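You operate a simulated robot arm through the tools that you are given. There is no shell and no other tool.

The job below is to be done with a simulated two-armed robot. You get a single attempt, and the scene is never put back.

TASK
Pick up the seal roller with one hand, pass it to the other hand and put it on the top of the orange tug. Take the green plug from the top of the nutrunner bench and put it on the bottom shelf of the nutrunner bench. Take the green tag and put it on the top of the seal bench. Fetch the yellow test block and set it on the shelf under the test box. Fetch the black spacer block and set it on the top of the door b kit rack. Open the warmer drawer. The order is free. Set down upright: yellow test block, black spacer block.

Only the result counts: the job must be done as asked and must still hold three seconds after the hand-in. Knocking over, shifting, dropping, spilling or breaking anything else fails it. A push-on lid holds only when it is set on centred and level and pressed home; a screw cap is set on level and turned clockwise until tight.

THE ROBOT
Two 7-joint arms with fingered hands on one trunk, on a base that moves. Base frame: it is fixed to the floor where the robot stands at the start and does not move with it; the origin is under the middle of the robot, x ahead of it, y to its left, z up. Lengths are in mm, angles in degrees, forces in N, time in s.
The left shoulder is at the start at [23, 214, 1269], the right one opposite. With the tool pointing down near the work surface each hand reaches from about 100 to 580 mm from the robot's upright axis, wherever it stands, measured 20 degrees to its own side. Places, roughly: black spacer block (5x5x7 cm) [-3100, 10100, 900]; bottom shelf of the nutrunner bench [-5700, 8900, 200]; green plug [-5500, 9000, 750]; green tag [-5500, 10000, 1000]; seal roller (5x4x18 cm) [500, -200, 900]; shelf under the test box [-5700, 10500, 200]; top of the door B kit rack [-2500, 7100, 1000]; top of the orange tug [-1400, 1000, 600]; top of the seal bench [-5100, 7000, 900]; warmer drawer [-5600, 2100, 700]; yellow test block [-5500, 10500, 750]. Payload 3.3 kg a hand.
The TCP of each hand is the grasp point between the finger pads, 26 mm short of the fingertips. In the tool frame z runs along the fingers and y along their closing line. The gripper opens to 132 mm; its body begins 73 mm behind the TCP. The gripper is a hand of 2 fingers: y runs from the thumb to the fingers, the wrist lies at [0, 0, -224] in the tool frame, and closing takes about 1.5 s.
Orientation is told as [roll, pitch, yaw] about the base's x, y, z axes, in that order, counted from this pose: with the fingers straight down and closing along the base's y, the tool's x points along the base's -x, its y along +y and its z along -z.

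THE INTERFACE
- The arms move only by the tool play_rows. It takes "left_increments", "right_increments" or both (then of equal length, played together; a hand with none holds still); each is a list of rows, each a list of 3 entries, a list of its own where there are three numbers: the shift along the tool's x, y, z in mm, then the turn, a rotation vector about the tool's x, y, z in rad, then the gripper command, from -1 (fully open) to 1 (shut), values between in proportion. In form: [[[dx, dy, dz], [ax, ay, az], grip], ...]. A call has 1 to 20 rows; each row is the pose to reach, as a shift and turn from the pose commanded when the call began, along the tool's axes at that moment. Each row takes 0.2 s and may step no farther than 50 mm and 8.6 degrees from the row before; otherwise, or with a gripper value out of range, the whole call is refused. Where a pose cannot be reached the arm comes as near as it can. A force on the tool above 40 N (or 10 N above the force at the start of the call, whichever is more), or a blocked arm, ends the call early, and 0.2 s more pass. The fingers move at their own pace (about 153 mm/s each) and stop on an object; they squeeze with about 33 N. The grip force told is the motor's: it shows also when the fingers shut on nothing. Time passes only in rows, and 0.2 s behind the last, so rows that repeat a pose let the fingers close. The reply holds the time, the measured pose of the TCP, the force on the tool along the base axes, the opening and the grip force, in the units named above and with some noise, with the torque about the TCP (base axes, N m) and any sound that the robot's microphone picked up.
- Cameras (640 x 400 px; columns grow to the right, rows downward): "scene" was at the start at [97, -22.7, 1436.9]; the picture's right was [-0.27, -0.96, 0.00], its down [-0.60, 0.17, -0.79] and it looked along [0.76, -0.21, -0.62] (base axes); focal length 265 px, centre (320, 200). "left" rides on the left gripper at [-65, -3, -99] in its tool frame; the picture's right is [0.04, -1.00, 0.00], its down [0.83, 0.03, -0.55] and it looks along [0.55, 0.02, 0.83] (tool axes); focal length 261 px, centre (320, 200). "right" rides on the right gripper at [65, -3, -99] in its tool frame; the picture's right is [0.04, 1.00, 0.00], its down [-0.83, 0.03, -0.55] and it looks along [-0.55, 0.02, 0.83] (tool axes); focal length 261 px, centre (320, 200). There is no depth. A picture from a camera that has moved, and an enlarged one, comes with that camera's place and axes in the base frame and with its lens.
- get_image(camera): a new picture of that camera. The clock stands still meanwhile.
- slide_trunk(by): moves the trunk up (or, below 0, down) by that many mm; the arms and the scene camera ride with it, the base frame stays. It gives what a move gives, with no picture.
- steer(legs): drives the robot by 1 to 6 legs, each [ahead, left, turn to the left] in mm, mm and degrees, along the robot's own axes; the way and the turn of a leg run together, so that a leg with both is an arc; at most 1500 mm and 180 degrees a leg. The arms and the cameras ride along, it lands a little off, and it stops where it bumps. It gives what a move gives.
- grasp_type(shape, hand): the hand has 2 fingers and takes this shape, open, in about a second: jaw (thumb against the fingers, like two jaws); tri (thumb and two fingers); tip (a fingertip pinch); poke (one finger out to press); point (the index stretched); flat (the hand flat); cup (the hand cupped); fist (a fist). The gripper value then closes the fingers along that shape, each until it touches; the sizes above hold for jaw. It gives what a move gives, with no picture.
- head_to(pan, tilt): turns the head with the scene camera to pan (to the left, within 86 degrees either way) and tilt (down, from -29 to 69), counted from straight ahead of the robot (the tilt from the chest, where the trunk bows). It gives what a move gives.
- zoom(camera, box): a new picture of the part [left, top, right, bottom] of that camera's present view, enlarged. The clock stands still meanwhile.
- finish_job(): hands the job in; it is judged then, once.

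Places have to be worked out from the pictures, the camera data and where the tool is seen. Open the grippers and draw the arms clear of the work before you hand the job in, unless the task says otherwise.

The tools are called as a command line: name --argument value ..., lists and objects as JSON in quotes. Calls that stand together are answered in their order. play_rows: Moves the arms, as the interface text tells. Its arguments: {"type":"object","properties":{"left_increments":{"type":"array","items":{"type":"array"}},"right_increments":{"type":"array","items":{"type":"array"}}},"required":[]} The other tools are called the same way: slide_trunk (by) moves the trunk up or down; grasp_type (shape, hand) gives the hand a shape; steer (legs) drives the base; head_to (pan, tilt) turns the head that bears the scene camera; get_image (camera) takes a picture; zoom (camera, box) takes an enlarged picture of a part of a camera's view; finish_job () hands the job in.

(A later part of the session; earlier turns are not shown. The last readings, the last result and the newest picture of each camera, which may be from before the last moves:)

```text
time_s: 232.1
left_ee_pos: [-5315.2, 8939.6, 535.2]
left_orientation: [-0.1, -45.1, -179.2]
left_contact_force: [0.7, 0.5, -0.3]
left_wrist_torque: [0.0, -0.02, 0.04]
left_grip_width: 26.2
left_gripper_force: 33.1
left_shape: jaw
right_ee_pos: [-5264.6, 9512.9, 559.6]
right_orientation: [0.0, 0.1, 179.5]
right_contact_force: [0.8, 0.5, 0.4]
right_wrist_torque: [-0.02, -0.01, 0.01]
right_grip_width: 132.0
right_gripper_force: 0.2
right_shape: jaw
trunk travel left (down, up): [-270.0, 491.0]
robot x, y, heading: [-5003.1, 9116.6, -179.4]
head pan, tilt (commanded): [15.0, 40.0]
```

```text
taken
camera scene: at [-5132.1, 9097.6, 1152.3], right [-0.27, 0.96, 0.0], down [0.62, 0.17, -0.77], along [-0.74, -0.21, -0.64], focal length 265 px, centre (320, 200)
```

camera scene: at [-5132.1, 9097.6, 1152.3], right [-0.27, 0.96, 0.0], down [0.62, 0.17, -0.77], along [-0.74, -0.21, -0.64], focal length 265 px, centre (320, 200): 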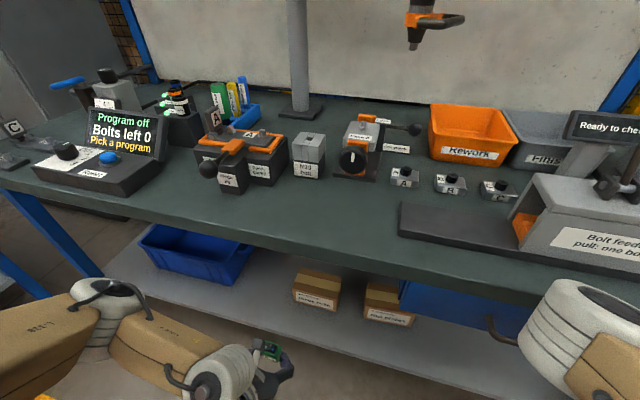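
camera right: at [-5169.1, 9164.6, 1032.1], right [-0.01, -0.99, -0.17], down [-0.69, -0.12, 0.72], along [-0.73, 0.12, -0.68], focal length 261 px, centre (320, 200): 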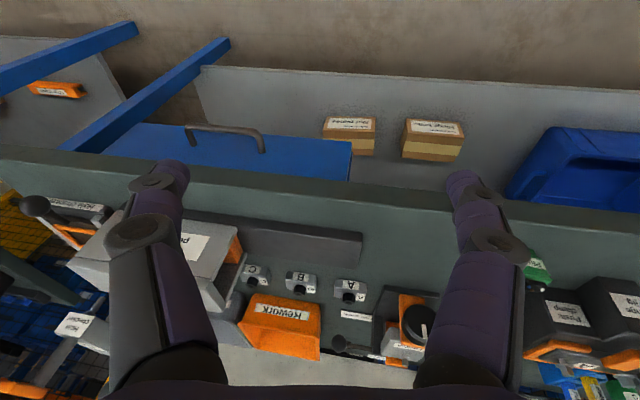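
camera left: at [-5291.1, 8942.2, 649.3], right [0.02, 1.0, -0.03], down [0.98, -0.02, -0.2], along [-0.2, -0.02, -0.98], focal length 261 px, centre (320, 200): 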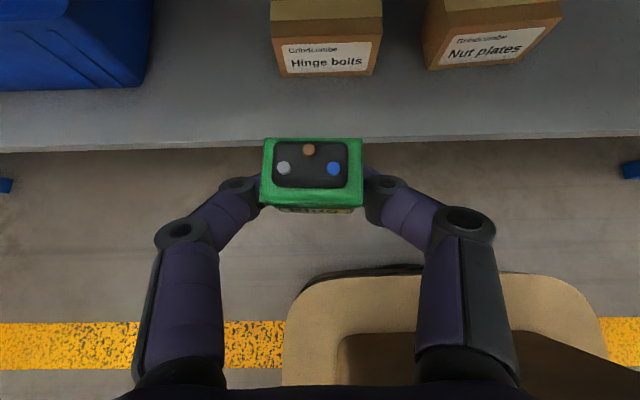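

The shelf front edge is at about x -5470, z 240, with free space between the blue bin and the "Hinge bolts" carton. To keep the folded right arm away from the bench drawer, I shift left 380 mm and turn right 25 degrees before lowering further.

steer --legs '[[0, 375, 0], [0, 0, -25]]'

get_image --camera "left"

get_image --camera "scene"

```text
time_s: 235.9
left_ee_pos: [-5353.2, 8711.4, 531.9]
left_orientation: [0.4, -44.7, 155.7]
left_contact_force: [-0.1, 0.4, 0.1]
left_wrist_torque: [-0.02, 0.02, 0.03]
left_grip_width: 26.0
left_gripper_force: 33.5
left_shape: jaw
right_ee_pos: [-5067.1, 9213.7, 560.7]
right_orientation: [0.1, -0.1, 154.5]
right_contact_force: [0.4, -0.1, -0.1]
right_wrist_torque: [-0.01, -0.02, 0.0]
right_grip_width: 131.9
right_gripper_force: 0.1
right_shape: jaw
trunk travel left (down, up): [-270.0, 491.0]
robot x, y, heading: [-4994.0, 8746.2, 155.5]
head pan, tilt (commanded): [15.0, 40.0]
stopped in leg 2: the robot was blocked; the commanded pose is now the measured one
```

```text
taken
camera left: at [-5330.6, 8704.7, 648.1], right [0.43, 0.9, -0.03], down [0.88, -0.43, -0.19], along [-0.19, 0.05, -0.98], focal length 261 px, centre (320, 200)
```

left: 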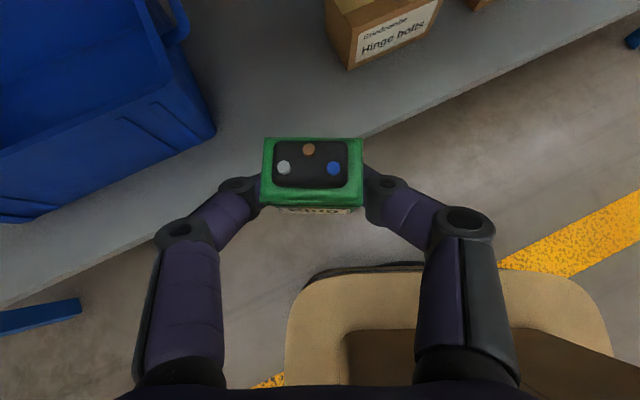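

```text
taken
camera scene: at [-5120.0, 8781.8, 1152.9], right [0.16, 0.99, 0.0], down [0.63, -0.1, -0.77], along [-0.76, 0.12, -0.64], focal length 265 px, centre (320, 200)
```

scene: 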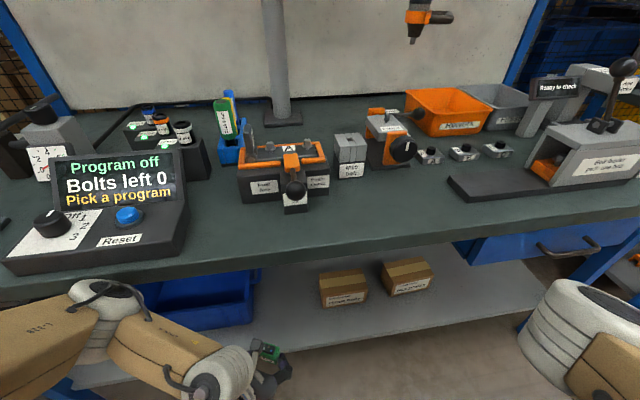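

The turn stopped at its end because the left elbow met the bench's front edge. I back off 130 mm, then lower the trunk 215 mm so the elbow passes below the bench top, and look again.

steer --legs '[[-130, 0, 0]]'

get_image --camera "scene"

slide_trunk --by -215

get_image --camera "left"

get_image --camera "scene"

```text
time_s: 237.2
left_ee_pos: [-5236.6, 8659.4, 531.4]
left_orientation: [0.2, -44.5, 155.8]
left_contact_force: [0.0, 0.4, -0.5]
left_wrist_torque: [-0.02, 0.0, -0.01]
left_grip_width: 26.2
left_gripper_force: 32.9
left_shape: jaw
right_ee_pos: [-4950.2, 9160.8, 559.9]
right_orientation: [0.0, 0.1, 154.3]
right_contact_force: [0.3, 0.2, -0.3]
right_wrist_torque: [0.01, 0.0, -0.01]
right_grip_width: 132.0
right_gripper_force: 0.0
right_shape: jaw
trunk travel left (down, up): [-270.0, 491.0]
robot x, y, heading: [-4877.5, 8692.7, 155.4]
head pan, tilt (commanded): [15.0, 40.0]
```

```text
taken
camera scene: at [-5007.3, 8728.8, 1152.2], right [0.16, 0.99, 0.0], down [0.63, -0.11, -0.77], along [-0.76, 0.13, -0.64], focal length 265 px, centre (320, 200)
```

scene: 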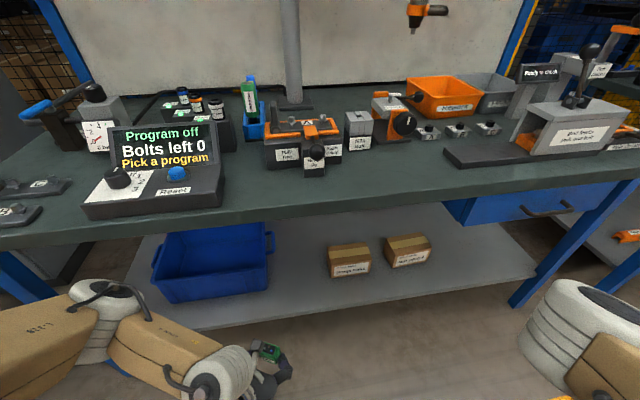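

```text
time_s: 239.5
left_ee_pos: [-5243.7, 8658.1, 317.1]
left_orientation: [0.4, -44.9, 155.9]
left_contact_force: [-0.3, 0.3, 0.1]
left_wrist_torque: [0.01, -0.04, -0.03]
left_grip_width: 26.2
left_gripper_force: 32.6
left_shape: jaw
right_ee_pos: [-4952.2, 9161.1, 345.1]
right_orientation: [-0.1, 0.2, 154.4]
right_contact_force: [-0.5, 0.8, -0.8]
right_wrist_torque: [0.02, -0.02, -0.01]
right_grip_width: 132.0
right_gripper_force: 0.1
right_shape: jaw
trunk travel left (down, up): [-55.0, 706.0]
robot x, y, heading: [-4880.4, 8694.2, 155.3]
head pan, tilt (commanded): [15.0, 40.0]
```

```text
taken
camera left: at [-5220.6, 8651.7, 431.8], right [0.43, 0.9, -0.03], down [0.88, -0.43, -0.2], along [-0.19, 0.05, -0.98], focal length 261 px, centre (320, 200)
```

left: 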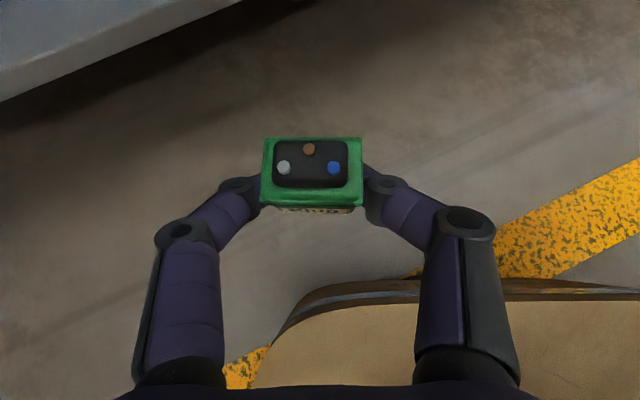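

```text
taken
camera scene: at [-5074.1, 8756.6, 928.5], right [0.16, 0.99, 0.0], down [0.64, -0.1, -0.76], along [-0.75, 0.13, -0.65], focal length 265 px, centre (320, 200)
```

scene: 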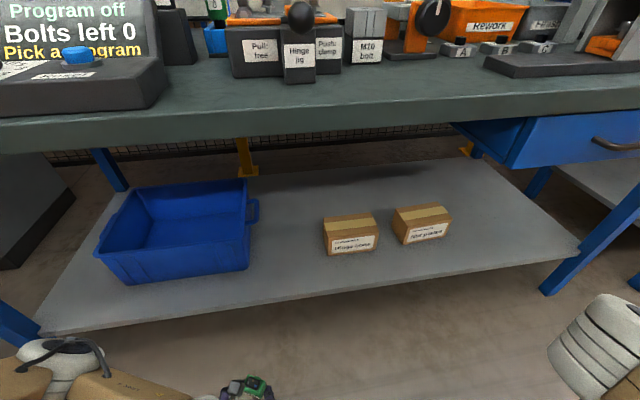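

The shelf is clearly visible now; the free spot between bin and cartons is around (-5530, 8745, z 241). Before going in I want the right arm's forward elbow out of the way, so I move the right hand outward and back.

play_rows --right_increments '[[[15, -25, 0], [0, 0, 0], -1], [[30, -50, 0], [0, 0, 0], -1], [[45, -75, 0], [0, 0, 0], -1], [[60, -100, 0], [0, 0, 0], -1], [[75, -125, 0], [0, 0, 0], -1], [[90, -150, 0], [0, 0, 0], -1], [[90, -150, 0], [0, 0, 0], -1]]'

head_to --pan -45 --tilt 40

get_image --camera "scene"

head_to --pan 45 --tilt 40

get_image --camera "scene"

```text
time_s: 241.1
left_ee_pos: [-5242.9, 8658.2, 315.8]
left_orientation: [0.4, -44.7, 155.9]
left_contact_force: [-0.3, 0.1, -0.8]
left_wrist_torque: [0.01, 0.03, 0.0]
left_grip_width: 26.2
left_gripper_force: 33.2
left_shape: jaw
right_ee_pos: [-4804.5, 9257.3, 344.4]
right_orientation: [-0.1, 0.4, 154.4]
right_contact_force: [0.1, 0.0, -0.1]
right_wrist_torque: [0.02, -0.04, -0.01]
right_grip_width: 132.3
right_gripper_force: 0.1
right_shape: jaw
trunk travel left (down, up): [-55.0, 706.0]
robot x, y, heading: [-4878.1, 8694.2, 155.9]
head pan, tilt (commanded): [15.0, 40.0]
```

```text
time_s: 242.4
left_ee_pos: [-5241.5, 8658.0, 315.3]
left_orientation: [0.4, -44.7, 155.9]
left_contact_force: [0.2, 0.2, -0.2]
left_wrist_torque: [0.0, 0.04, 0.03]
left_grip_width: 26.2
left_gripper_force: 32.6
left_shape: jaw
right_ee_pos: [-4805.5, 9257.2, 344.9]
right_orientation: [-0.1, 0.3, 154.5]
right_contact_force: [1.0, 0.2, -0.1]
right_wrist_torque: [-0.01, -0.01, 0.03]
right_grip_width: 131.9
right_gripper_force: 0.1
right_shape: jaw
trunk travel left (down, up): [-55.0, 706.0]
robot x, y, heading: [-4875.9, 8693.5, 155.6]
head pan, tilt (commanded): [-45.0, 40.0]
```

```text
taken
camera scene: at [-5021.0, 8822.4, 928.6], right [0.94, 0.35, 0.01], down [0.23, -0.6, -0.77], along [-0.27, 0.72, -0.64], focal length 265 px, centre (320, 200)
```

scene: 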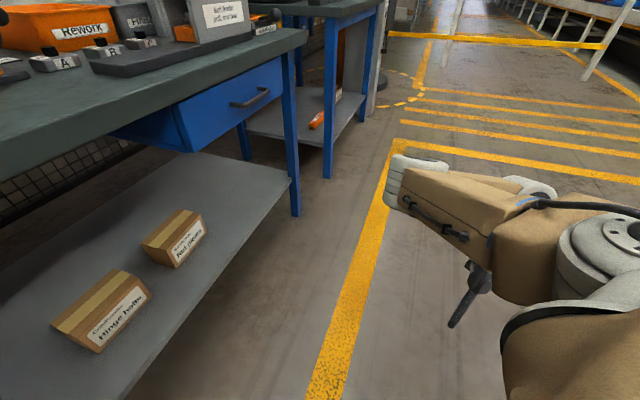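

```text
time_s: 244.0
left_ee_pos: [-5241.0, 8656.6, 315.8]
left_orientation: [0.4, -44.6, 155.9]
left_contact_force: [0.5, 0.7, 0.2]
left_wrist_torque: [-0.01, 0.02, 0.01]
left_grip_width: 26.2
left_gripper_force: 33.1
left_shape: jaw
right_ee_pos: [-4805.4, 9258.7, 343.9]
right_orientation: [-0.2, 0.3, 154.4]
right_contact_force: [-0.6, 0.5, 0.0]
right_wrist_torque: [-0.02, -0.02, 0.02]
right_grip_width: 131.9
right_gripper_force: 0.0
right_shape: jaw
trunk travel left (down, up): [-55.0, 706.0]
robot x, y, heading: [-4880.7, 8694.1, 155.5]
head pan, tilt (commanded): [45.0, 40.0]
```

```text
taken
camera scene: at [-5070.7, 8712.9, 928.3], right [-0.35, 0.94, 0.0], down [0.61, 0.23, -0.76], along [-0.71, -0.27, -0.65], focal length 265 px, centre (320, 200)
```

scene: 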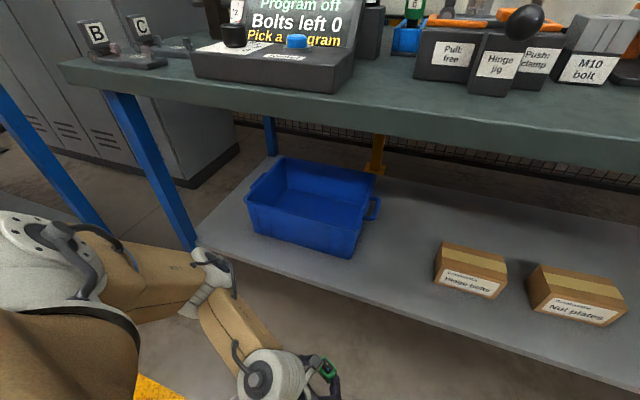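

The right arm is now well clear, and the left elbow (z about 600) will pass below the bench top lip (753) and above the bin. I drive 200 mm ahead and 40 mm left toward the shelf spot.

steer --legs '[[200, 40, 0]]'

get_image --camera "left"

get_image --camera "scene"

```text
time_s: 245.7
left_ee_pos: [-5439.8, 8702.2, 315.2]
left_orientation: [0.4, -44.7, 156.0]
left_contact_force: [1.1, 0.6, -0.6]
left_wrist_torque: [-0.04, -0.01, -0.01]
left_grip_width: 26.5
left_gripper_force: 33.5
left_shape: jaw
right_ee_pos: [-5004.7, 9303.3, 345.3]
right_orientation: [-0.3, 0.2, 154.6]
right_contact_force: [-0.4, 0.3, 0.4]
right_wrist_torque: [0.01, 0.01, -0.01]
right_grip_width: 131.8
right_gripper_force: 0.0
right_shape: jaw
trunk travel left (down, up): [-55.0, 706.0]
robot x, y, heading: [-5075.4, 8736.0, 155.8]
head pan, tilt (commanded): [45.0, 40.0]
```

```text
taken
camera left: at [-5418.3, 8695.5, 430.9], right [0.43, 0.9, -0.03], down [0.88, -0.43, -0.19], along [-0.19, 0.05, -0.98], focal length 261 px, centre (320, 200)
```

left: 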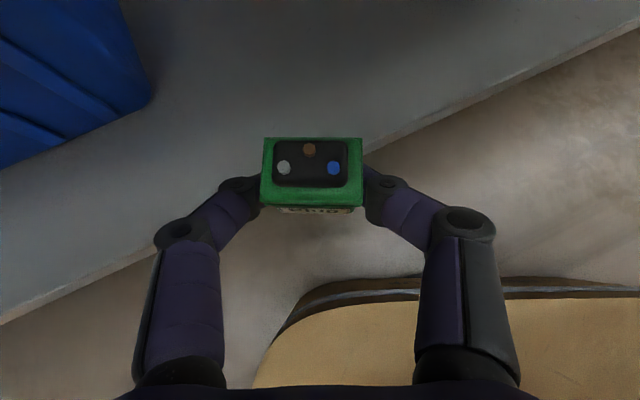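

```text
taken
camera scene: at [-5269.1, 8757.9, 928.3], right [-0.35, 0.94, 0.0], down [0.6, 0.23, -0.76], along [-0.71, -0.27, -0.65], focal length 265 px, centre (320, 200)
```

scene: 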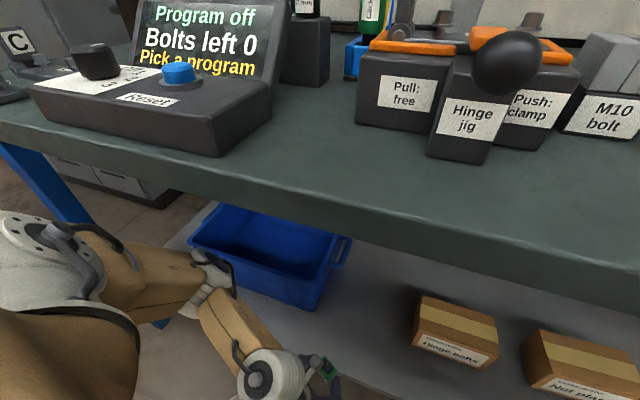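

The plug hangs over the shelf's front edge. I reach 100 mm further forward at this height, then descend about 35 mm and check.

play_rows --left_increments '[[[-18, 0, 18], [0, 0, 0], 1], [[-35, 0, 35], [0, 0, 0], 1], [[-53, 0, 53], [0, 0, 0], 1], [[-71, 0, 71], [0, 0, 0], 1], [[-64, 0, 78], [0, 0, 0], 1], [[-57, 0, 85], [0, 0, 0], 1], [[-50, 0, 92], [0, 0, 0], 1]]'

get_image --camera "left"

head_to --pan 30 --tilt 60

get_image --camera "scene"

```text
time_s: 247.2
left_ee_pos: [-5532.6, 8742.8, 286.7]
left_orientation: [0.6, -44.8, 155.9]
left_contact_force: [0.0, 0.3, -0.9]
left_wrist_torque: [-0.01, 0.0, 0.02]
left_grip_width: 26.0
left_gripper_force: 32.5
left_shape: jaw
right_ee_pos: [-5003.3, 9303.9, 343.7]
right_orientation: [0.0, 0.1, 154.6]
right_contact_force: [-0.8, 0.3, 0.1]
right_wrist_torque: [-0.02, -0.02, -0.03]
right_grip_width: 131.9
right_gripper_force: 0.0
right_shape: jaw
trunk travel left (down, up): [-55.0, 706.0]
robot x, y, heading: [-5073.5, 8738.6, 155.5]
head pan, tilt (commanded): [45.0, 40.0]
```

```text
taken
camera left: at [-5509.2, 8736.6, 402.1], right [0.43, 0.9, -0.04], down [0.88, -0.43, -0.19], along [-0.19, 0.05, -0.98], focal length 261 px, centre (320, 200)
```

left: 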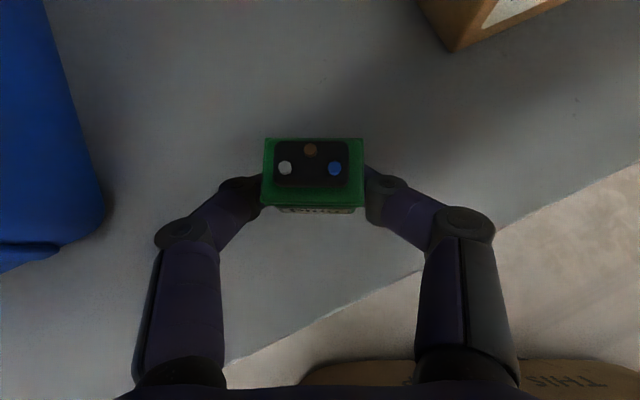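

```text
time_s: 248.1
left_ee_pos: [-5530.5, 8742.3, 286.4]
left_orientation: [0.6, -44.7, 155.8]
left_contact_force: [0.2, 0.0, -0.1]
left_wrist_torque: [0.01, -0.01, -0.03]
left_grip_width: 26.2
left_gripper_force: 32.7
left_shape: jaw
right_ee_pos: [-5004.7, 9302.9, 344.0]
right_orientation: [0.0, 0.1, 154.6]
right_contact_force: [0.1, 0.8, 0.0]
right_wrist_torque: [-0.02, 0.02, -0.03]
right_grip_width: 131.9
right_gripper_force: 0.0
right_shape: jaw
trunk travel left (down, up): [-55.0, 706.0]
robot x, y, heading: [-5074.5, 8739.0, 155.6]
head pan, tilt (commanded): [30.0, 60.0]
```

```text
taken
camera scene: at [-5252.4, 8782.8, 902.4], right [-0.1, 0.99, 0.0], down [0.86, 0.09, -0.5], along [-0.5, -0.05, -0.87], focal length 265 px, centre (320, 200)
```

scene: 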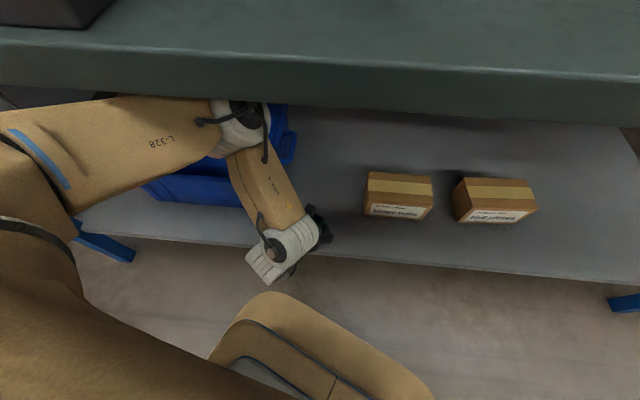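

The plug is over the free spot at (-5531, 8743). I descend in 4 mm steps to feel the shelf.

play_rows --left_increments '[[[2.8, 0, 2.8], [0, 0, 0], 1], [[5.7, 0, 5.7], [0, 0, 0], 1], [[8.5, 0, 8.5], [0, 0, 0], 1], [[9.9, 0, 9.9], [0, 0, 0], 1], [[9.9, 0, 9.9], [0, 0, 0], 1]]'

get_image --camera "left"

```text
time_s: 249.3
left_ee_pos: [-5530.7, 8742.4, 273.4]
left_orientation: [0.6, -44.9, 155.8]
left_contact_force: [0.0, -0.8, -1.1]
left_wrist_torque: [-0.01, 0.0, 0.03]
left_grip_width: 26.1
left_gripper_force: 33.2
left_shape: jaw
right_ee_pos: [-5004.9, 9304.5, 344.5]
right_orientation: [-0.1, 0.1, 154.5]
right_contact_force: [-0.6, -0.1, 0.0]
right_wrist_torque: [0.03, 0.02, -0.01]
right_grip_width: 132.1
right_gripper_force: 0.0
right_shape: jaw
trunk travel left (down, up): [-55.0, 706.0]
robot x, y, heading: [-5076.4, 8736.7, 155.6]
head pan, tilt (commanded): [30.0, 60.0]
```

```text
taken
camera left: at [-5508.2, 8736.4, 388.0], right [0.43, 0.9, -0.04], down [0.88, -0.43, -0.19], along [-0.19, 0.05, -0.98], focal length 261 px, centre (320, 200)
```

left: 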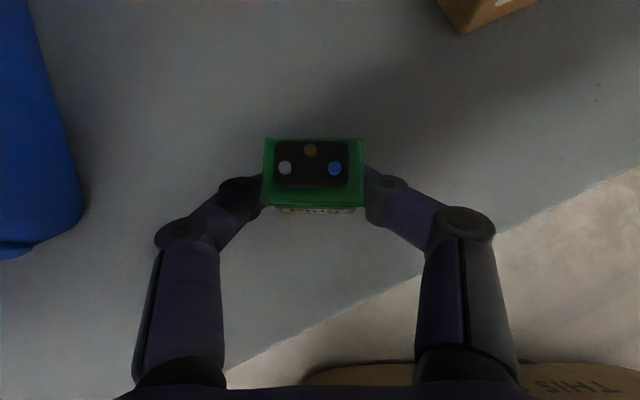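

No contact yet at TCP z 273. I continue down in 3 mm steps, watching the force.

play_rows --left_increments '[[[2.1, 0, 2.1], [0, 0, 0], 1], [[4.2, 0, 4.2], [0, 0, 0], 1], [[6.4, 0, 6.4], [0, 0, 0], 1], [[8.5, 0, 8.5], [0, 0, 0], 1]]'

```text
time_s: 250.3
left_ee_pos: [-5533.5, 8745.1, 266.6]
left_orientation: [0.4, -45.8, 155.9]
left_contact_force: [4.6, -3.6, 26.4]
left_wrist_torque: [0.24, 0.2, 0.02]
left_grip_width: 27.4
left_gripper_force: 32.9
left_shape: jaw
right_ee_pos: [-5004.2, 9303.7, 344.4]
right_orientation: [0.2, 0.0, 154.6]
right_contact_force: [0.0, 0.1, 0.2]
right_wrist_torque: [-0.01, 0.03, 0.03]
right_grip_width: 132.0
right_gripper_force: 0.1
right_shape: jaw
trunk travel left (down, up): [-55.0, 706.0]
robot x, y, heading: [-5075.3, 8737.4, 155.6]
head pan, tilt (commanded): [30.0, 60.0]
stopped in row 4 (left hand): the force on the tool passed its limit at 44 N (the readings are from after the stop); the commanded pose is now the measured one
```

Contact with the shelf at TCP z about 267. I ease up 2 mm, open the fingers moderately, and then withdraw back and up.

play_rows --left_increments '[[[-1.4, 0, -1.4], [0, 0, 0], 1], [[-1.4, 0, -1.4], [0, 0, 0], 0.6], [[-1.4, 0, -1.4], [0, 0, 0], 0.3], [[-1.4, 0, -1.4], [0, 0, 0], 0], [[-1.4, 0, -1.4], [0, 0, 0], -0.3], [[-1.4, 0, -1.4], [0, 0, 0], -0.3]]'

get_image --camera "left"

```text
time_s: 251.7
left_ee_pos: [-5533.7, 8746.4, 266.6]
left_orientation: [0.4, -45.5, 156.0]
left_contact_force: [-1.6, -3.5, 23.2]
left_wrist_torque: [0.55, 0.14, 0.04]
left_grip_width: 80.5
left_gripper_force: 0.1
left_shape: jaw
right_ee_pos: [-5004.2, 9304.4, 342.6]
right_orientation: [0.2, 0.0, 154.6]
right_contact_force: [-0.4, -0.2, 0.5]
right_wrist_torque: [0.0, 0.02, -0.02]
right_grip_width: 131.9
right_gripper_force: 0.0
right_shape: jaw
trunk travel left (down, up): [-55.0, 706.0]
robot x, y, heading: [-5073.3, 8736.8, 155.5]
head pan, tilt (commanded): [30.0, 60.0]
```

```text
taken
camera left: at [-5509.7, 8737.7, 381.7], right [0.43, 0.9, -0.03], down [0.88, -0.43, -0.21], along [-0.2, 0.06, -0.98], focal length 261 px, centre (320, 200)
```

left: 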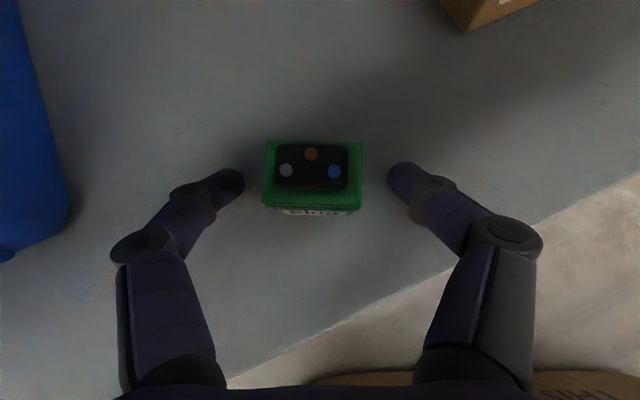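

The remaining force comes from the fingertips on the shelf; the plug stands free and upright between the open fingers. I withdraw along the finger direction.

play_rows --left_increments '[[[-3, 0, -8], [0, 0, 0], -0.3], [[-3, 0, -30], [0, 0, 0], -0.3], [[-3, 0, -60], [0, 0, 0], -0.3], [[0, 0, -90], [0, 0, 0], -0.5], [[10, 0, -115], [0, 0, 0], -0.5], [[20, 0, -130], [0, 0, 0], -0.5]]'

get_image --camera "left"

get_image --camera "scene"

```text
time_s: 253.1
left_ee_pos: [-5439.7, 8701.7, 344.7]
left_orientation: [0.6, -45.6, 156.1]
left_contact_force: [-0.6, 0.6, -0.1]
left_wrist_torque: [-0.01, 0.01, 0.03]
left_grip_width: 98.5
left_gripper_force: 0.0
left_shape: jaw
right_ee_pos: [-5004.7, 9302.9, 344.6]
right_orientation: [0.0, 0.2, 154.5]
right_contact_force: [0.5, -0.1, -0.5]
right_wrist_torque: [0.01, -0.01, 0.02]
right_grip_width: 132.1
right_gripper_force: 0.0
right_shape: jaw
trunk travel left (down, up): [-55.0, 706.0]
robot x, y, heading: [-5079.5, 8735.6, 155.6]
head pan, tilt (commanded): [30.0, 60.0]
```

```text
taken
camera left: at [-5415.0, 8695.1, 459.8], right [0.42, 0.91, -0.04], down [0.88, -0.42, -0.21], along [-0.2, 0.06, -0.98], focal length 261 px, centre (320, 200)
```

left: 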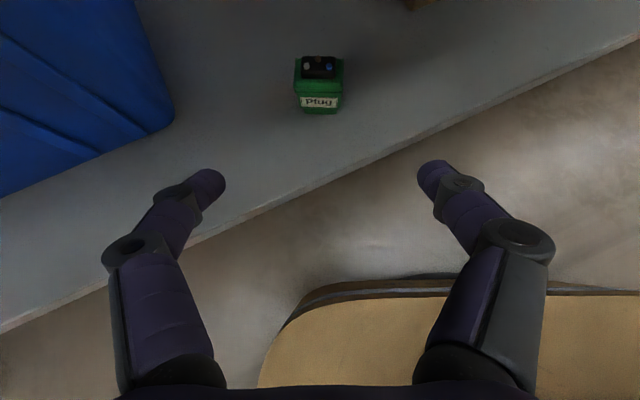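

```text
taken
camera scene: at [-5254.0, 8782.7, 902.2], right [-0.1, 0.99, 0.0], down [0.86, 0.09, -0.5], along [-0.5, -0.05, -0.87], focal length 265 px, centre (320, 200)
```

scene: 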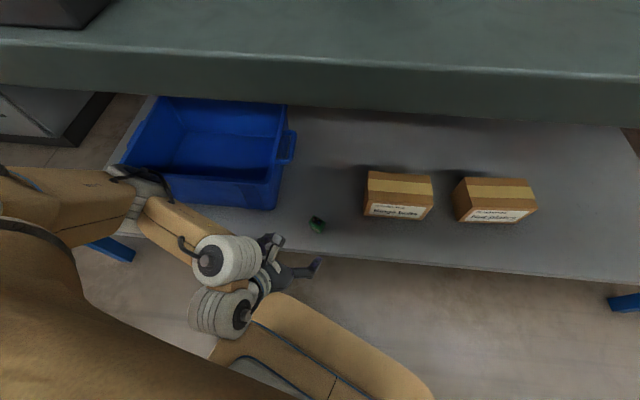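

The green plug stands on the bottom shelf. I reverse 350 mm out from under the bench, straighten the heading and raise the trunk, then look toward the test bench.

steer --legs '[[-350, 0, 0], [0, 0, 25]]'

slide_trunk --by 620

play_rows --left_increments '[[[15, 0, -15], [0, 0, 0], -1], [[30, 0, -30], [0, 0, 0], -1], [[45, 0, -45], [0, 0, 0], -1], [[60, 0, -60], [0, 0, 0], -1]]'

steer --legs '[[0, -1000, 0]]'

head_to --pan -25 --tilt 30

get_image --camera "scene"

```text
time_s: 256.6
left_ee_pos: [-5075.0, 8411.0, 346.1]
left_orientation: [0.3, -45.5, -178.6]
left_contact_force: [0.6, 0.9, 0.4]
left_wrist_torque: [-0.01, 0.0, 0.0]
left_grip_width: 98.8
left_gripper_force: 0.0
left_shape: jaw
right_ee_pos: [-4937.7, 9139.7, 345.3]
right_orientation: [-0.1, 0.2, 179.6]
right_contact_force: [-0.1, -0.3, 0.6]
right_wrist_torque: [0.04, -0.02, -0.03]
right_grip_width: 131.9
right_gripper_force: 0.0
right_shape: jaw
trunk travel left (down, up): [-55.0, 706.0]
robot x, y, heading: [-4760.2, 8598.8, -179.0]
head pan, tilt (commanded): [30.0, 60.0]
```

```text
refused: 620 is not a number from -400 to 400
```

```text
time_s: 257.8
left_ee_pos: [-5084.4, 8403.2, 362.8]
left_orientation: [0.2, -51.3, -176.7]
left_contact_force: [0.6, -0.5, -0.1]
left_wrist_torque: [0.01, 0.02, -0.02]
left_grip_width: 131.7
left_gripper_force: 0.0
left_shape: jaw
left hand out of reach, approached as far as the arm can: row 2, 3, 4
right_ee_pos: [-4937.0, 9138.6, 345.9]
right_orientation: [-0.4, 0.4, 179.7]
right_contact_force: [-0.9, -0.2, 0.0]
right_wrist_torque: [0.04, -0.05, 0.02]
right_grip_width: 132.2
right_gripper_force: 0.0
right_shape: jaw
trunk travel left (down, up): [-55.0, 706.0]
robot x, y, heading: [-4764.2, 8596.2, -178.8]
head pan, tilt (commanded): [30.0, 60.0]
stopped in row 4 (left hand): the arm was blocked; the commanded pose is now the measured one
```

```text
time_s: 263.1
left_ee_pos: [-5103.3, 9427.1, 364.4]
left_orientation: [-0.1, -51.2, -175.9]
left_contact_force: [-0.5, -0.5, 0.0]
left_wrist_torque: [0.01, -0.03, 0.0]
left_grip_width: 131.8
left_gripper_force: 0.1
left_shape: jaw
right_ee_pos: [-4963.5, 10163.2, 345.7]
right_orientation: [-0.2, 0.3, -179.8]
right_contact_force: [0.0, 0.2, 0.2]
right_wrist_torque: [0.01, 0.02, -0.03]
right_grip_width: 132.0
right_gripper_force: 0.1
right_shape: jaw
trunk travel left (down, up): [-55.0, 706.0]
robot x, y, heading: [-4784.8, 9623.6, -178.8]
head pan, tilt (commanded): [30.0, 60.0]
```

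```text
time_s: 264.3
left_ee_pos: [-5103.6, 9426.1, 364.9]
left_orientation: [0.1, -51.5, -176.1]
left_contact_force: [0.6, 0.6, 0.0]
left_wrist_torque: [-0.02, 0.02, 0.0]
left_grip_width: 131.6
left_gripper_force: 0.0
left_shape: jaw
right_ee_pos: [-4963.4, 10164.8, 344.0]
right_orientation: [-0.1, 0.2, -179.7]
right_contact_force: [0.3, -0.7, -0.1]
right_wrist_torque: [-0.02, 0.02, 0.07]
right_grip_width: 132.2
right_gripper_force: 0.1
right_shape: jaw
trunk travel left (down, up): [-55.0, 706.0]
robot x, y, heading: [-4785.6, 9623.9, -178.6]
head pan, tilt (commanded): [-25.0, 30.0]
```

```text
taken
camera scene: at [-4987.4, 9655.7, 944.4], right [0.4, 0.92, 0.0], down [0.46, -0.2, -0.87], along [-0.79, 0.35, -0.5], focal length 265 px, centre (320, 200)
```

scene: 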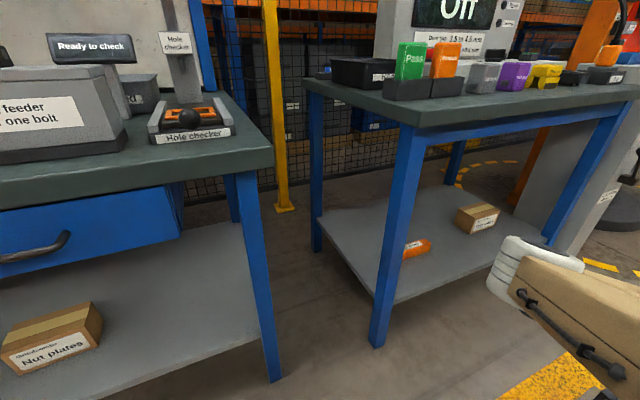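

Trunk moves are limited to 400 mm at a time; I raise it in two steps here in the open and then look at the test bench from above.

slide_trunk --by 400

slide_trunk --by 200

get_image --camera "scene"

zoom --camera "scene" --box '[320, 120, 560, 270]'

```text
time_s: 268.2
left_ee_pos: [-5102.4, 9429.2, 766.0]
left_orientation: [0.3, -51.5, -176.1]
left_contact_force: [0.1, -0.6, 0.3]
left_wrist_torque: [0.0, -0.01, -0.03]
left_grip_width: 131.9
left_gripper_force: 0.1
left_shape: jaw
right_ee_pos: [-4963.5, 10164.7, 742.5]
right_orientation: [0.0, 0.1, -179.7]
right_contact_force: [-0.3, 0.6, 0.0]
right_wrist_torque: [0.01, -0.02, -0.01]
right_grip_width: 131.9
right_gripper_force: 0.1
right_shape: jaw
trunk travel left (down, up): [-455.0, 306.0]
robot x, y, heading: [-4788.4, 9622.1, -178.4]
head pan, tilt (commanded): [-25.0, 30.0]
```

```text
time_s: 270.3
left_ee_pos: [-5101.8, 9427.8, 966.5]
left_orientation: [0.4, -51.5, -176.2]
left_contact_force: [-0.7, 0.3, -0.4]
left_wrist_torque: [0.01, 0.01, 0.0]
left_grip_width: 131.9
left_gripper_force: 0.0
left_shape: jaw
right_ee_pos: [-4962.8, 10164.4, 943.1]
right_orientation: [-0.1, 0.1, -179.7]
right_contact_force: [0.2, -0.2, 0.2]
right_wrist_torque: [-0.01, -0.01, 0.03]
right_grip_width: 131.9
right_gripper_force: 0.1
right_shape: jaw
trunk travel left (down, up): [-655.0, 106.0]
robot x, y, heading: [-4782.4, 9625.5, -178.8]
head pan, tilt (commanded): [-25.0, 30.0]
```

```text
taken
camera scene: at [-4876.2, 9660.8, 1554.6], right [0.4, 0.92, 0.0], down [0.46, -0.2, -0.87], along [-0.79, 0.35, -0.5], focal length 265 px, centre (320, 200)
```

scene: 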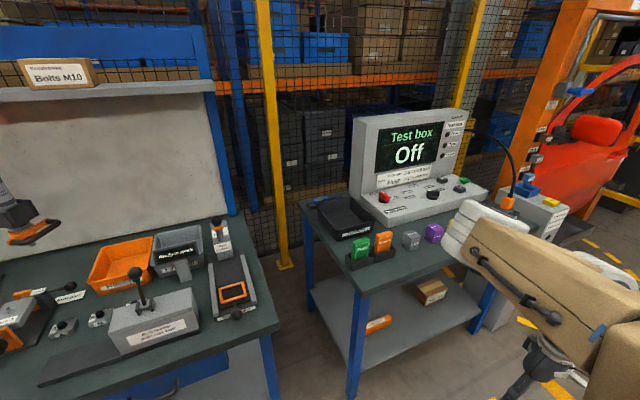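

```text
2.67 times, centred on (440, 195) of scene
camera zoom: at [-4876.2, 9660.8, 1554.6], right [0.4, 0.92, 0.0], down [0.46, -0.2, -0.87], along [-0.79, 0.35, -0.5], focal length 708 px, centre (0, 213)
```

zoom: 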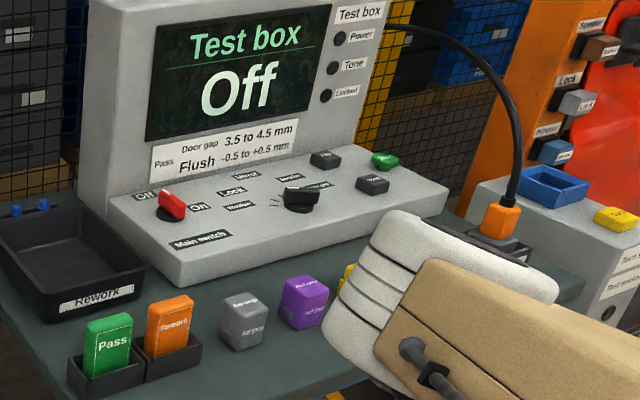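

The green "Pass" tag stands in a small black holder on the test bench, next to an orange one; the yellow block is hidden behind my right arm. I check the space to the north before shifting that way.

head_to --pan -75 --tilt 25

get_image --camera "scene"

```text
time_s: 271.5
left_ee_pos: [-5102.8, 9429.0, 967.0]
left_orientation: [0.3, -51.5, -176.2]
left_contact_force: [-1.1, 0.3, 0.1]
left_wrist_torque: [0.01, -0.02, 0.02]
left_grip_width: 132.0
left_gripper_force: 0.1
left_shape: jaw
right_ee_pos: [-4962.4, 10163.5, 944.0]
right_orientation: [0.0, 0.1, -179.6]
right_contact_force: [1.0, -0.4, -0.6]
right_wrist_torque: [-0.01, 0.01, 0.03]
right_grip_width: 132.0
right_gripper_force: 0.1
right_shape: jaw
trunk travel left (down, up): [-655.0, 106.0]
robot x, y, heading: [-4781.6, 9620.9, -178.7]
head pan, tilt (commanded): [-75.0, 25.0]
```

```text
taken
camera scene: at [-4819.4, 9712.9, 1562.7], right [0.96, 0.28, 0.0], down [0.12, -0.41, -0.91], along [-0.26, 0.87, -0.42], focal length 265 px, centre (320, 200)
```

scene: 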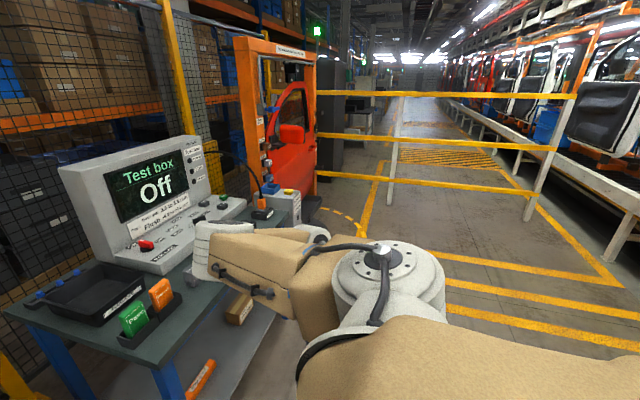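

The barrier to the north is far away (y about 13070). I try to bring the right arm back to its original posture near (422, -377) ahead of the robot and high, to unfold its elbow.

play_rows --right_increments '[[[-20, 13, -25], [0, 0, 0], -1], [[-40, 27, -50], [0, 0, 0], -1], [[-60, 41, -75], [0, 0, 0], -1], [[-80, 55, -100], [0, 0, 0], -1], [[-100, 68, -125], [0, 0, 0], -1], [[-120, 82, -150], [0, 0, 0], -1], [[-140, 96, -175], [0, 0, 0], -1], [[-160, 110, -200], [0, 0, 0], -1], [[-180, 123, -225], [0, 0, 0], -1], [[-200, 137, -250], [0, 0, 0], -1], [[-220, 150, -270], [0, 0, 0], -1], [[-240, 164, -291], [0, 0, 0], -1], [[-240, 164, -291], [0, 0, 0], -1]]'

get_image --camera "scene"

```text
time_s: 274.3
left_ee_pos: [-5101.7, 9428.0, 965.1]
left_orientation: [0.2, -51.5, -176.2]
left_contact_force: [-0.1, 0.4, -0.3]
left_wrist_torque: [0.0, -0.03, 0.0]
left_grip_width: 131.9
left_gripper_force: 0.0
left_shape: jaw
right_ee_pos: [-5204.2, 9999.9, 1236.5]
right_orientation: [0.0, 0.1, -179.8]
right_contact_force: [1.4, -0.5, 0.5]
right_wrist_torque: [-0.02, 0.01, 0.02]
right_grip_width: 132.0
right_gripper_force: 0.1
right_shape: jaw
trunk travel left (down, up): [-655.0, 106.0]
robot x, y, heading: [-4785.6, 9625.6, -178.6]
head pan, tilt (commanded): [-75.0, 25.0]
```

```text
taken
camera scene: at [-4819.4, 9713.1, 1562.7], right [0.96, 0.28, 0.0], down [0.12, -0.41, -0.91], along [-0.26, 0.87, -0.42], focal length 265 px, centre (320, 200)
```

scene: 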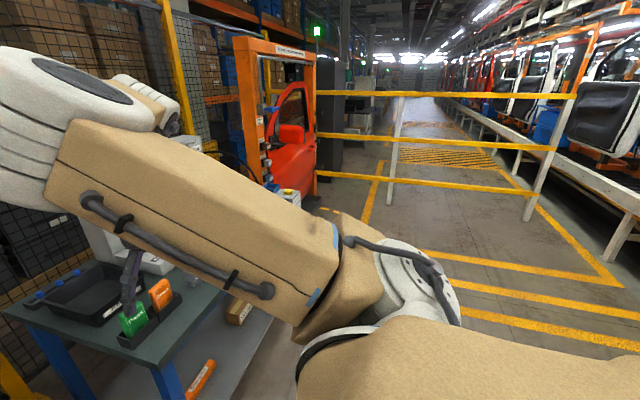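

The right arm is back in its original posture. I tuck it closer to the robot's right side so it will not interfere while the left hand works.

play_rows --right_increments '[[[25, -15, 23], [0, 0, 0], -1], [[50, -30, 46], [0, 0, 0], -1], [[75, -45, 69], [0, 0, 0], -1], [[100, -60, 92], [0, 0, 0], -1], [[125, -75, 115], [0, 0, 0], -1], [[150, -90, 138], [0, 0, 0], -1], [[172, -103, 161], [0, 0, 0], -1], [[172, -103, 161], [0, 0, 0], -1]]'

steer --legs '[[0, -700, -1.2]]'

head_to --pan 0 --tilt 35

get_image --camera "scene"

```text
time_s: 276.1
left_ee_pos: [-5102.3, 9428.3, 965.3]
left_orientation: [0.2, -51.5, -176.1]
left_contact_force: [0.3, 0.0, -0.6]
left_wrist_torque: [0.02, 0.01, -0.03]
left_grip_width: 132.0
left_gripper_force: 0.1
left_shape: jaw
right_ee_pos: [-5030.3, 10104.1, 1073.9]
right_orientation: [0.0, 0.0, -179.7]
right_contact_force: [-1.1, 0.1, -0.1]
right_wrist_torque: [0.02, 0.01, 0.02]
right_grip_width: 132.1
right_gripper_force: 0.1
right_shape: jaw
trunk travel left (down, up): [-655.0, 106.0]
robot x, y, heading: [-4781.2, 9625.1, -178.7]
head pan, tilt (commanded): [-75.0, 25.0]
```

```text
time_s: 280.0
left_ee_pos: [-5114.9, 10139.8, 966.1]
left_orientation: [0.4, -51.5, -177.7]
left_contact_force: [0.8, 0.5, 0.1]
left_wrist_torque: [0.0, 0.01, -0.01]
left_grip_width: 131.9
left_gripper_force: 0.0
left_shape: jaw
right_ee_pos: [-5024.9, 10812.5, 1073.2]
right_orientation: [0.0, 0.1, 178.7]
right_contact_force: [0.5, 0.1, 0.2]
right_wrist_torque: [0.02, 0.01, -0.03]
right_grip_width: 132.0
right_gripper_force: 0.0
right_shape: jaw
trunk travel left (down, up): [-655.0, 106.0]
robot x, y, heading: [-4791.2, 10323.1, 179.8]
head pan, tilt (commanded): [-75.0, 25.0]
```

```text
time_s: 281.4
left_ee_pos: [-5113.9, 10139.3, 966.1]
left_orientation: [0.3, -51.6, -177.7]
left_contact_force: [-0.5, 0.5, -0.3]
left_wrist_torque: [0.0, 0.04, -0.02]
left_grip_width: 131.9
left_gripper_force: 0.1
left_shape: jaw
right_ee_pos: [-5024.8, 10813.6, 1073.9]
right_orientation: [0.0, 0.1, 178.7]
right_contact_force: [0.7, 0.1, 0.3]
right_wrist_torque: [0.0, -0.01, 0.01]
right_grip_width: 131.9
right_gripper_force: 0.0
right_shape: jaw
trunk travel left (down, up): [-655.0, 106.0]
robot x, y, heading: [-4791.3, 10326.3, 179.8]
head pan, tilt (commanded): [0.0, 35.0]
```

```text
taken
camera scene: at [-4889.2, 10327.3, 1546.9], right [0.0, 1.0, 0.0], down [0.57, 0.0, -0.82], along [-0.82, 0.0, -0.57], focal length 265 px, centre (320, 200)
```

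scene: 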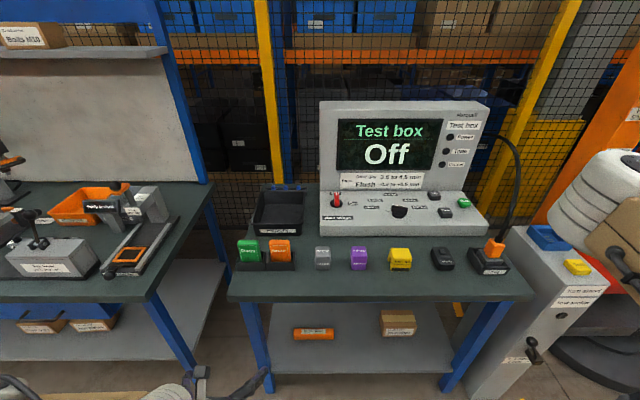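

Good frontal view of the test bench. I zoom in on the tag, the blocks and the shelf.

zoom --camera "scene" --box '[220, 200, 380, 300]'

zoom --camera "scene" --box '[340, 200, 500, 300]'

zoom --camera "scene" --box '[220, 270, 540, 400]'

```text
4.00 times, centred on (300, 250) of scene
camera zoom: at [-4889.2, 10327.3, 1546.9], right [0.0, 1.0, 0.0], down [0.57, 0.0, -0.82], along [-0.82, 0.0, -0.57], focal length 1061 px, centre (400, 0)
```

zoom: 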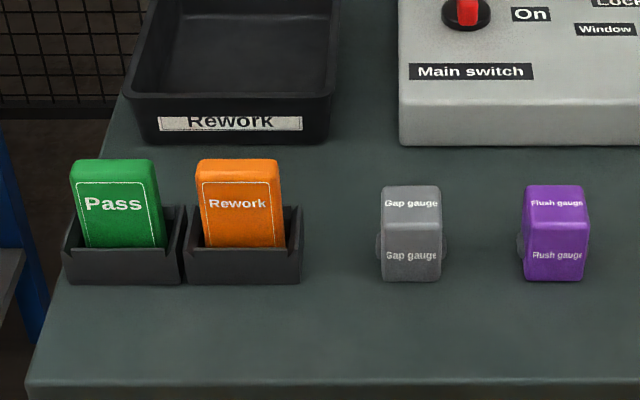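

```text
4.00 times, centred on (420, 250) of scene
camera zoom: at [-4889.2, 10327.3, 1546.9], right [0.0, 1.0, 0.0], down [0.57, 0.0, -0.82], along [-0.82, 0.0, -0.57], focal length 1061 px, centre (-80, 0)
```

zoom: 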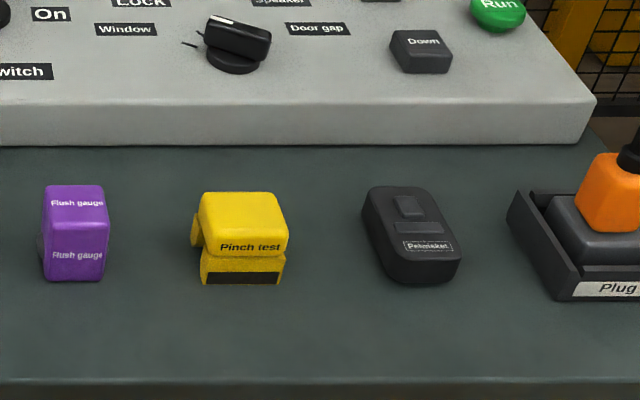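

```text
2.00 times, centred on (380, 335) of scene
camera zoom: at [-4889.2, 10327.3, 1546.9], right [0.0, 1.0, 0.0], down [0.57, 0.0, -0.82], along [-0.82, 0.0, -0.57], focal length 531 px, centre (200, -70)
```

zoom: 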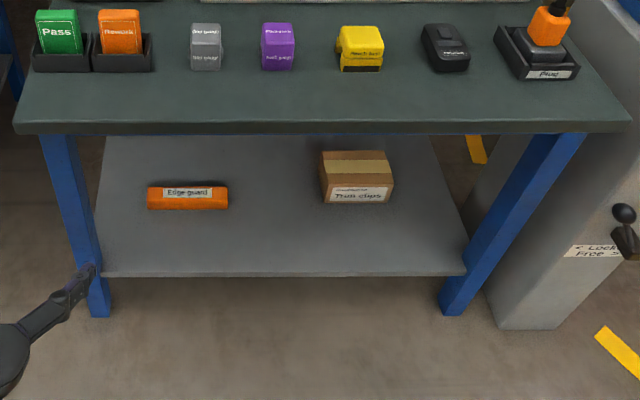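

The yellow block labelled "Pinch test" near (-5563, 10620) is the test block; the shelf below has free space in front between "Edge guard" and "Trim clips". I strafe right 460 mm and ahead 110 mm to line up the left hand with the block and measure it.

steer --legs '[[0, -460, 0], [110, 0, 0]]'

get_image --camera "left"

head_to --pan 12 --tilt 42

get_image --camera "scene"

```text
time_s: 285.0
left_ee_pos: [-5224.9, 10602.9, 965.9]
left_orientation: [0.4, -51.4, -177.5]
left_contact_force: [-0.4, -0.6, -0.1]
left_wrist_torque: [-0.01, 0.0, 0.02]
left_grip_width: 131.9
left_gripper_force: 0.1
left_shape: jaw
right_ee_pos: [-5137.1, 11276.8, 1073.4]
right_orientation: [0.0, 0.2, 178.8]
right_contact_force: [-0.2, 0.5, 0.2]
right_wrist_torque: [-0.01, -0.01, -0.02]
right_grip_width: 132.0
right_gripper_force: 0.0
right_shape: jaw
trunk travel left (down, up): [-655.0, 106.0]
robot x, y, heading: [-4901.3, 10793.1, 180.3]
head pan, tilt (commanded): [0.0, 35.0]
```

```text
taken
camera left: at [-5189.1, 10606.9, 1076.8], right [-0.02, 1.0, -0.04], down [0.95, 0.01, -0.31], along [-0.3, -0.04, -0.95], focal length 261 px, centre (320, 200)
```

left: 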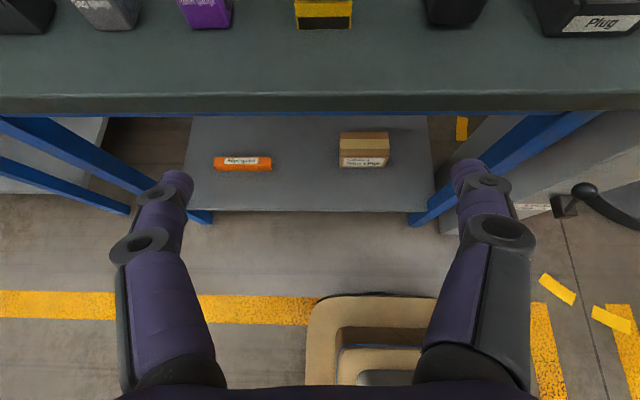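

```text
time_s: 285.7
left_ee_pos: [-5223.6, 10602.6, 965.2]
left_orientation: [0.3, -51.5, -177.6]
left_contact_force: [0.3, 0.3, 0.1]
left_wrist_torque: [0.02, 0.02, -0.03]
left_grip_width: 131.8
left_gripper_force: 0.1
left_shape: jaw
right_ee_pos: [-5134.7, 11276.1, 1073.6]
right_orientation: [-0.1, 0.1, 178.9]
right_contact_force: [0.0, -1.4, 0.0]
right_wrist_torque: [-0.01, -0.01, 0.01]
right_grip_width: 131.8
right_gripper_force: 0.0
right_shape: jaw
trunk travel left (down, up): [-655.0, 106.0]
robot x, y, heading: [-4901.8, 10791.9, 180.0]
head pan, tilt (commanded): [12.0, 42.0]
```

```text
taken
camera scene: at [-4992.3, 10773.8, 1536.5], right [-0.21, 0.98, 0.0], down [0.65, 0.14, -0.74], along [-0.73, -0.15, -0.67], focal length 265 px, centre (320, 200)
```

scene: 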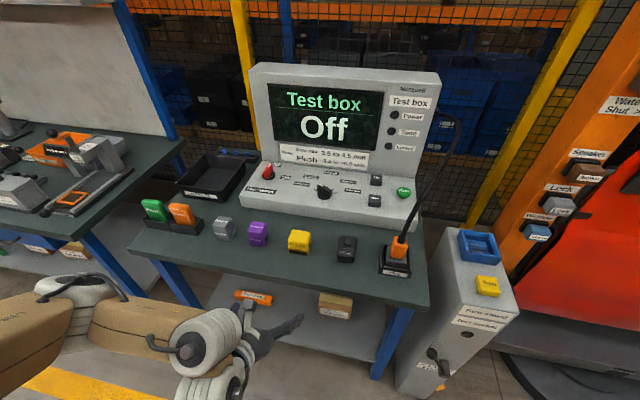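

I zoom in on both yellow objects to be sure which one is the test block, and to measure it.

zoom --camera "scene" --box '[440, 220, 520, 300]'

zoom --camera "scene" --box '[230, 205, 374, 295]'

zoom --camera "left" --box '[240, 0, 400, 100]'

```text
5.00 times, centred on (480, 260) of scene
camera zoom: at [-4992.3, 10773.8, 1536.5], right [-0.21, 0.98, 0.0], down [0.65, 0.14, -0.74], along [-0.73, -0.15, -0.67], focal length 1327 px, centre (-480, -100)
```

zoom: 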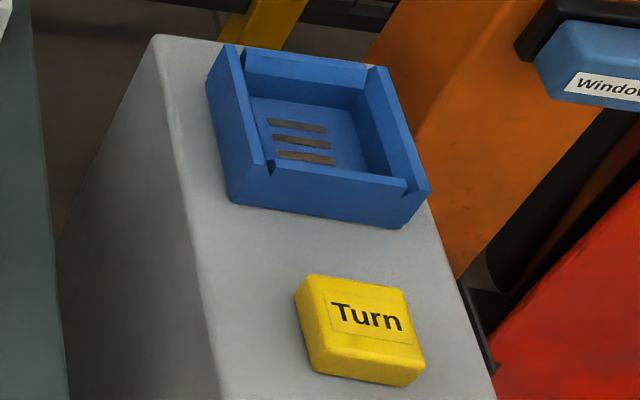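

```text
4.44 times, centred on (302, 250) of scene
camera zoom: at [-4992.3, 10773.8, 1536.5], right [-0.21, 0.98, 0.0], down [0.65, 0.14, -0.74], along [-0.73, -0.15, -0.67], focal length 1179 px, centre (400, -22)
```

zoom: 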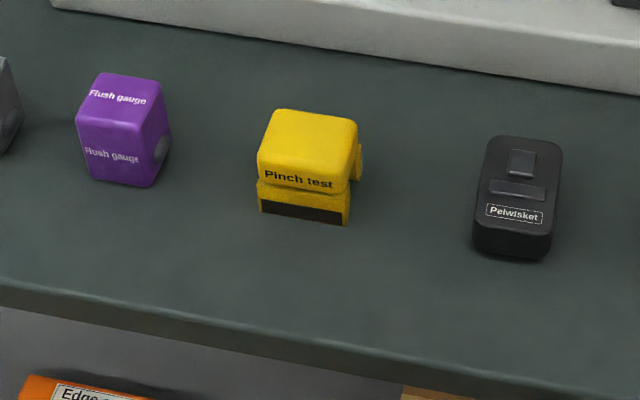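

```text
4.00 times, centred on (320, 50) of left
camera zoom: at [-5187.6, 10607.1, 1077.3], right [-0.02, 1.0, -0.04], down [0.95, 0.01, -0.31], along [-0.31, -0.04, -0.95], focal length 1043 px, centre (320, 800)
```

zoom: 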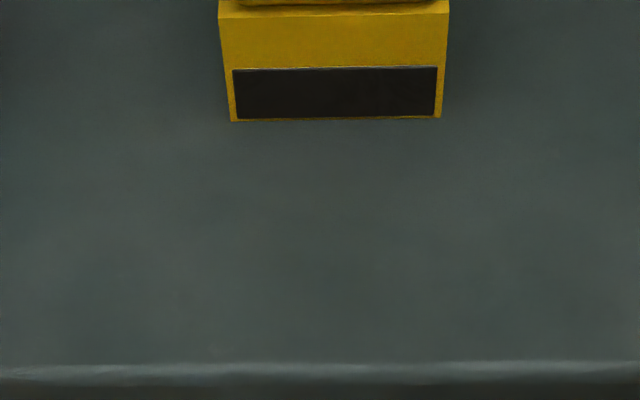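

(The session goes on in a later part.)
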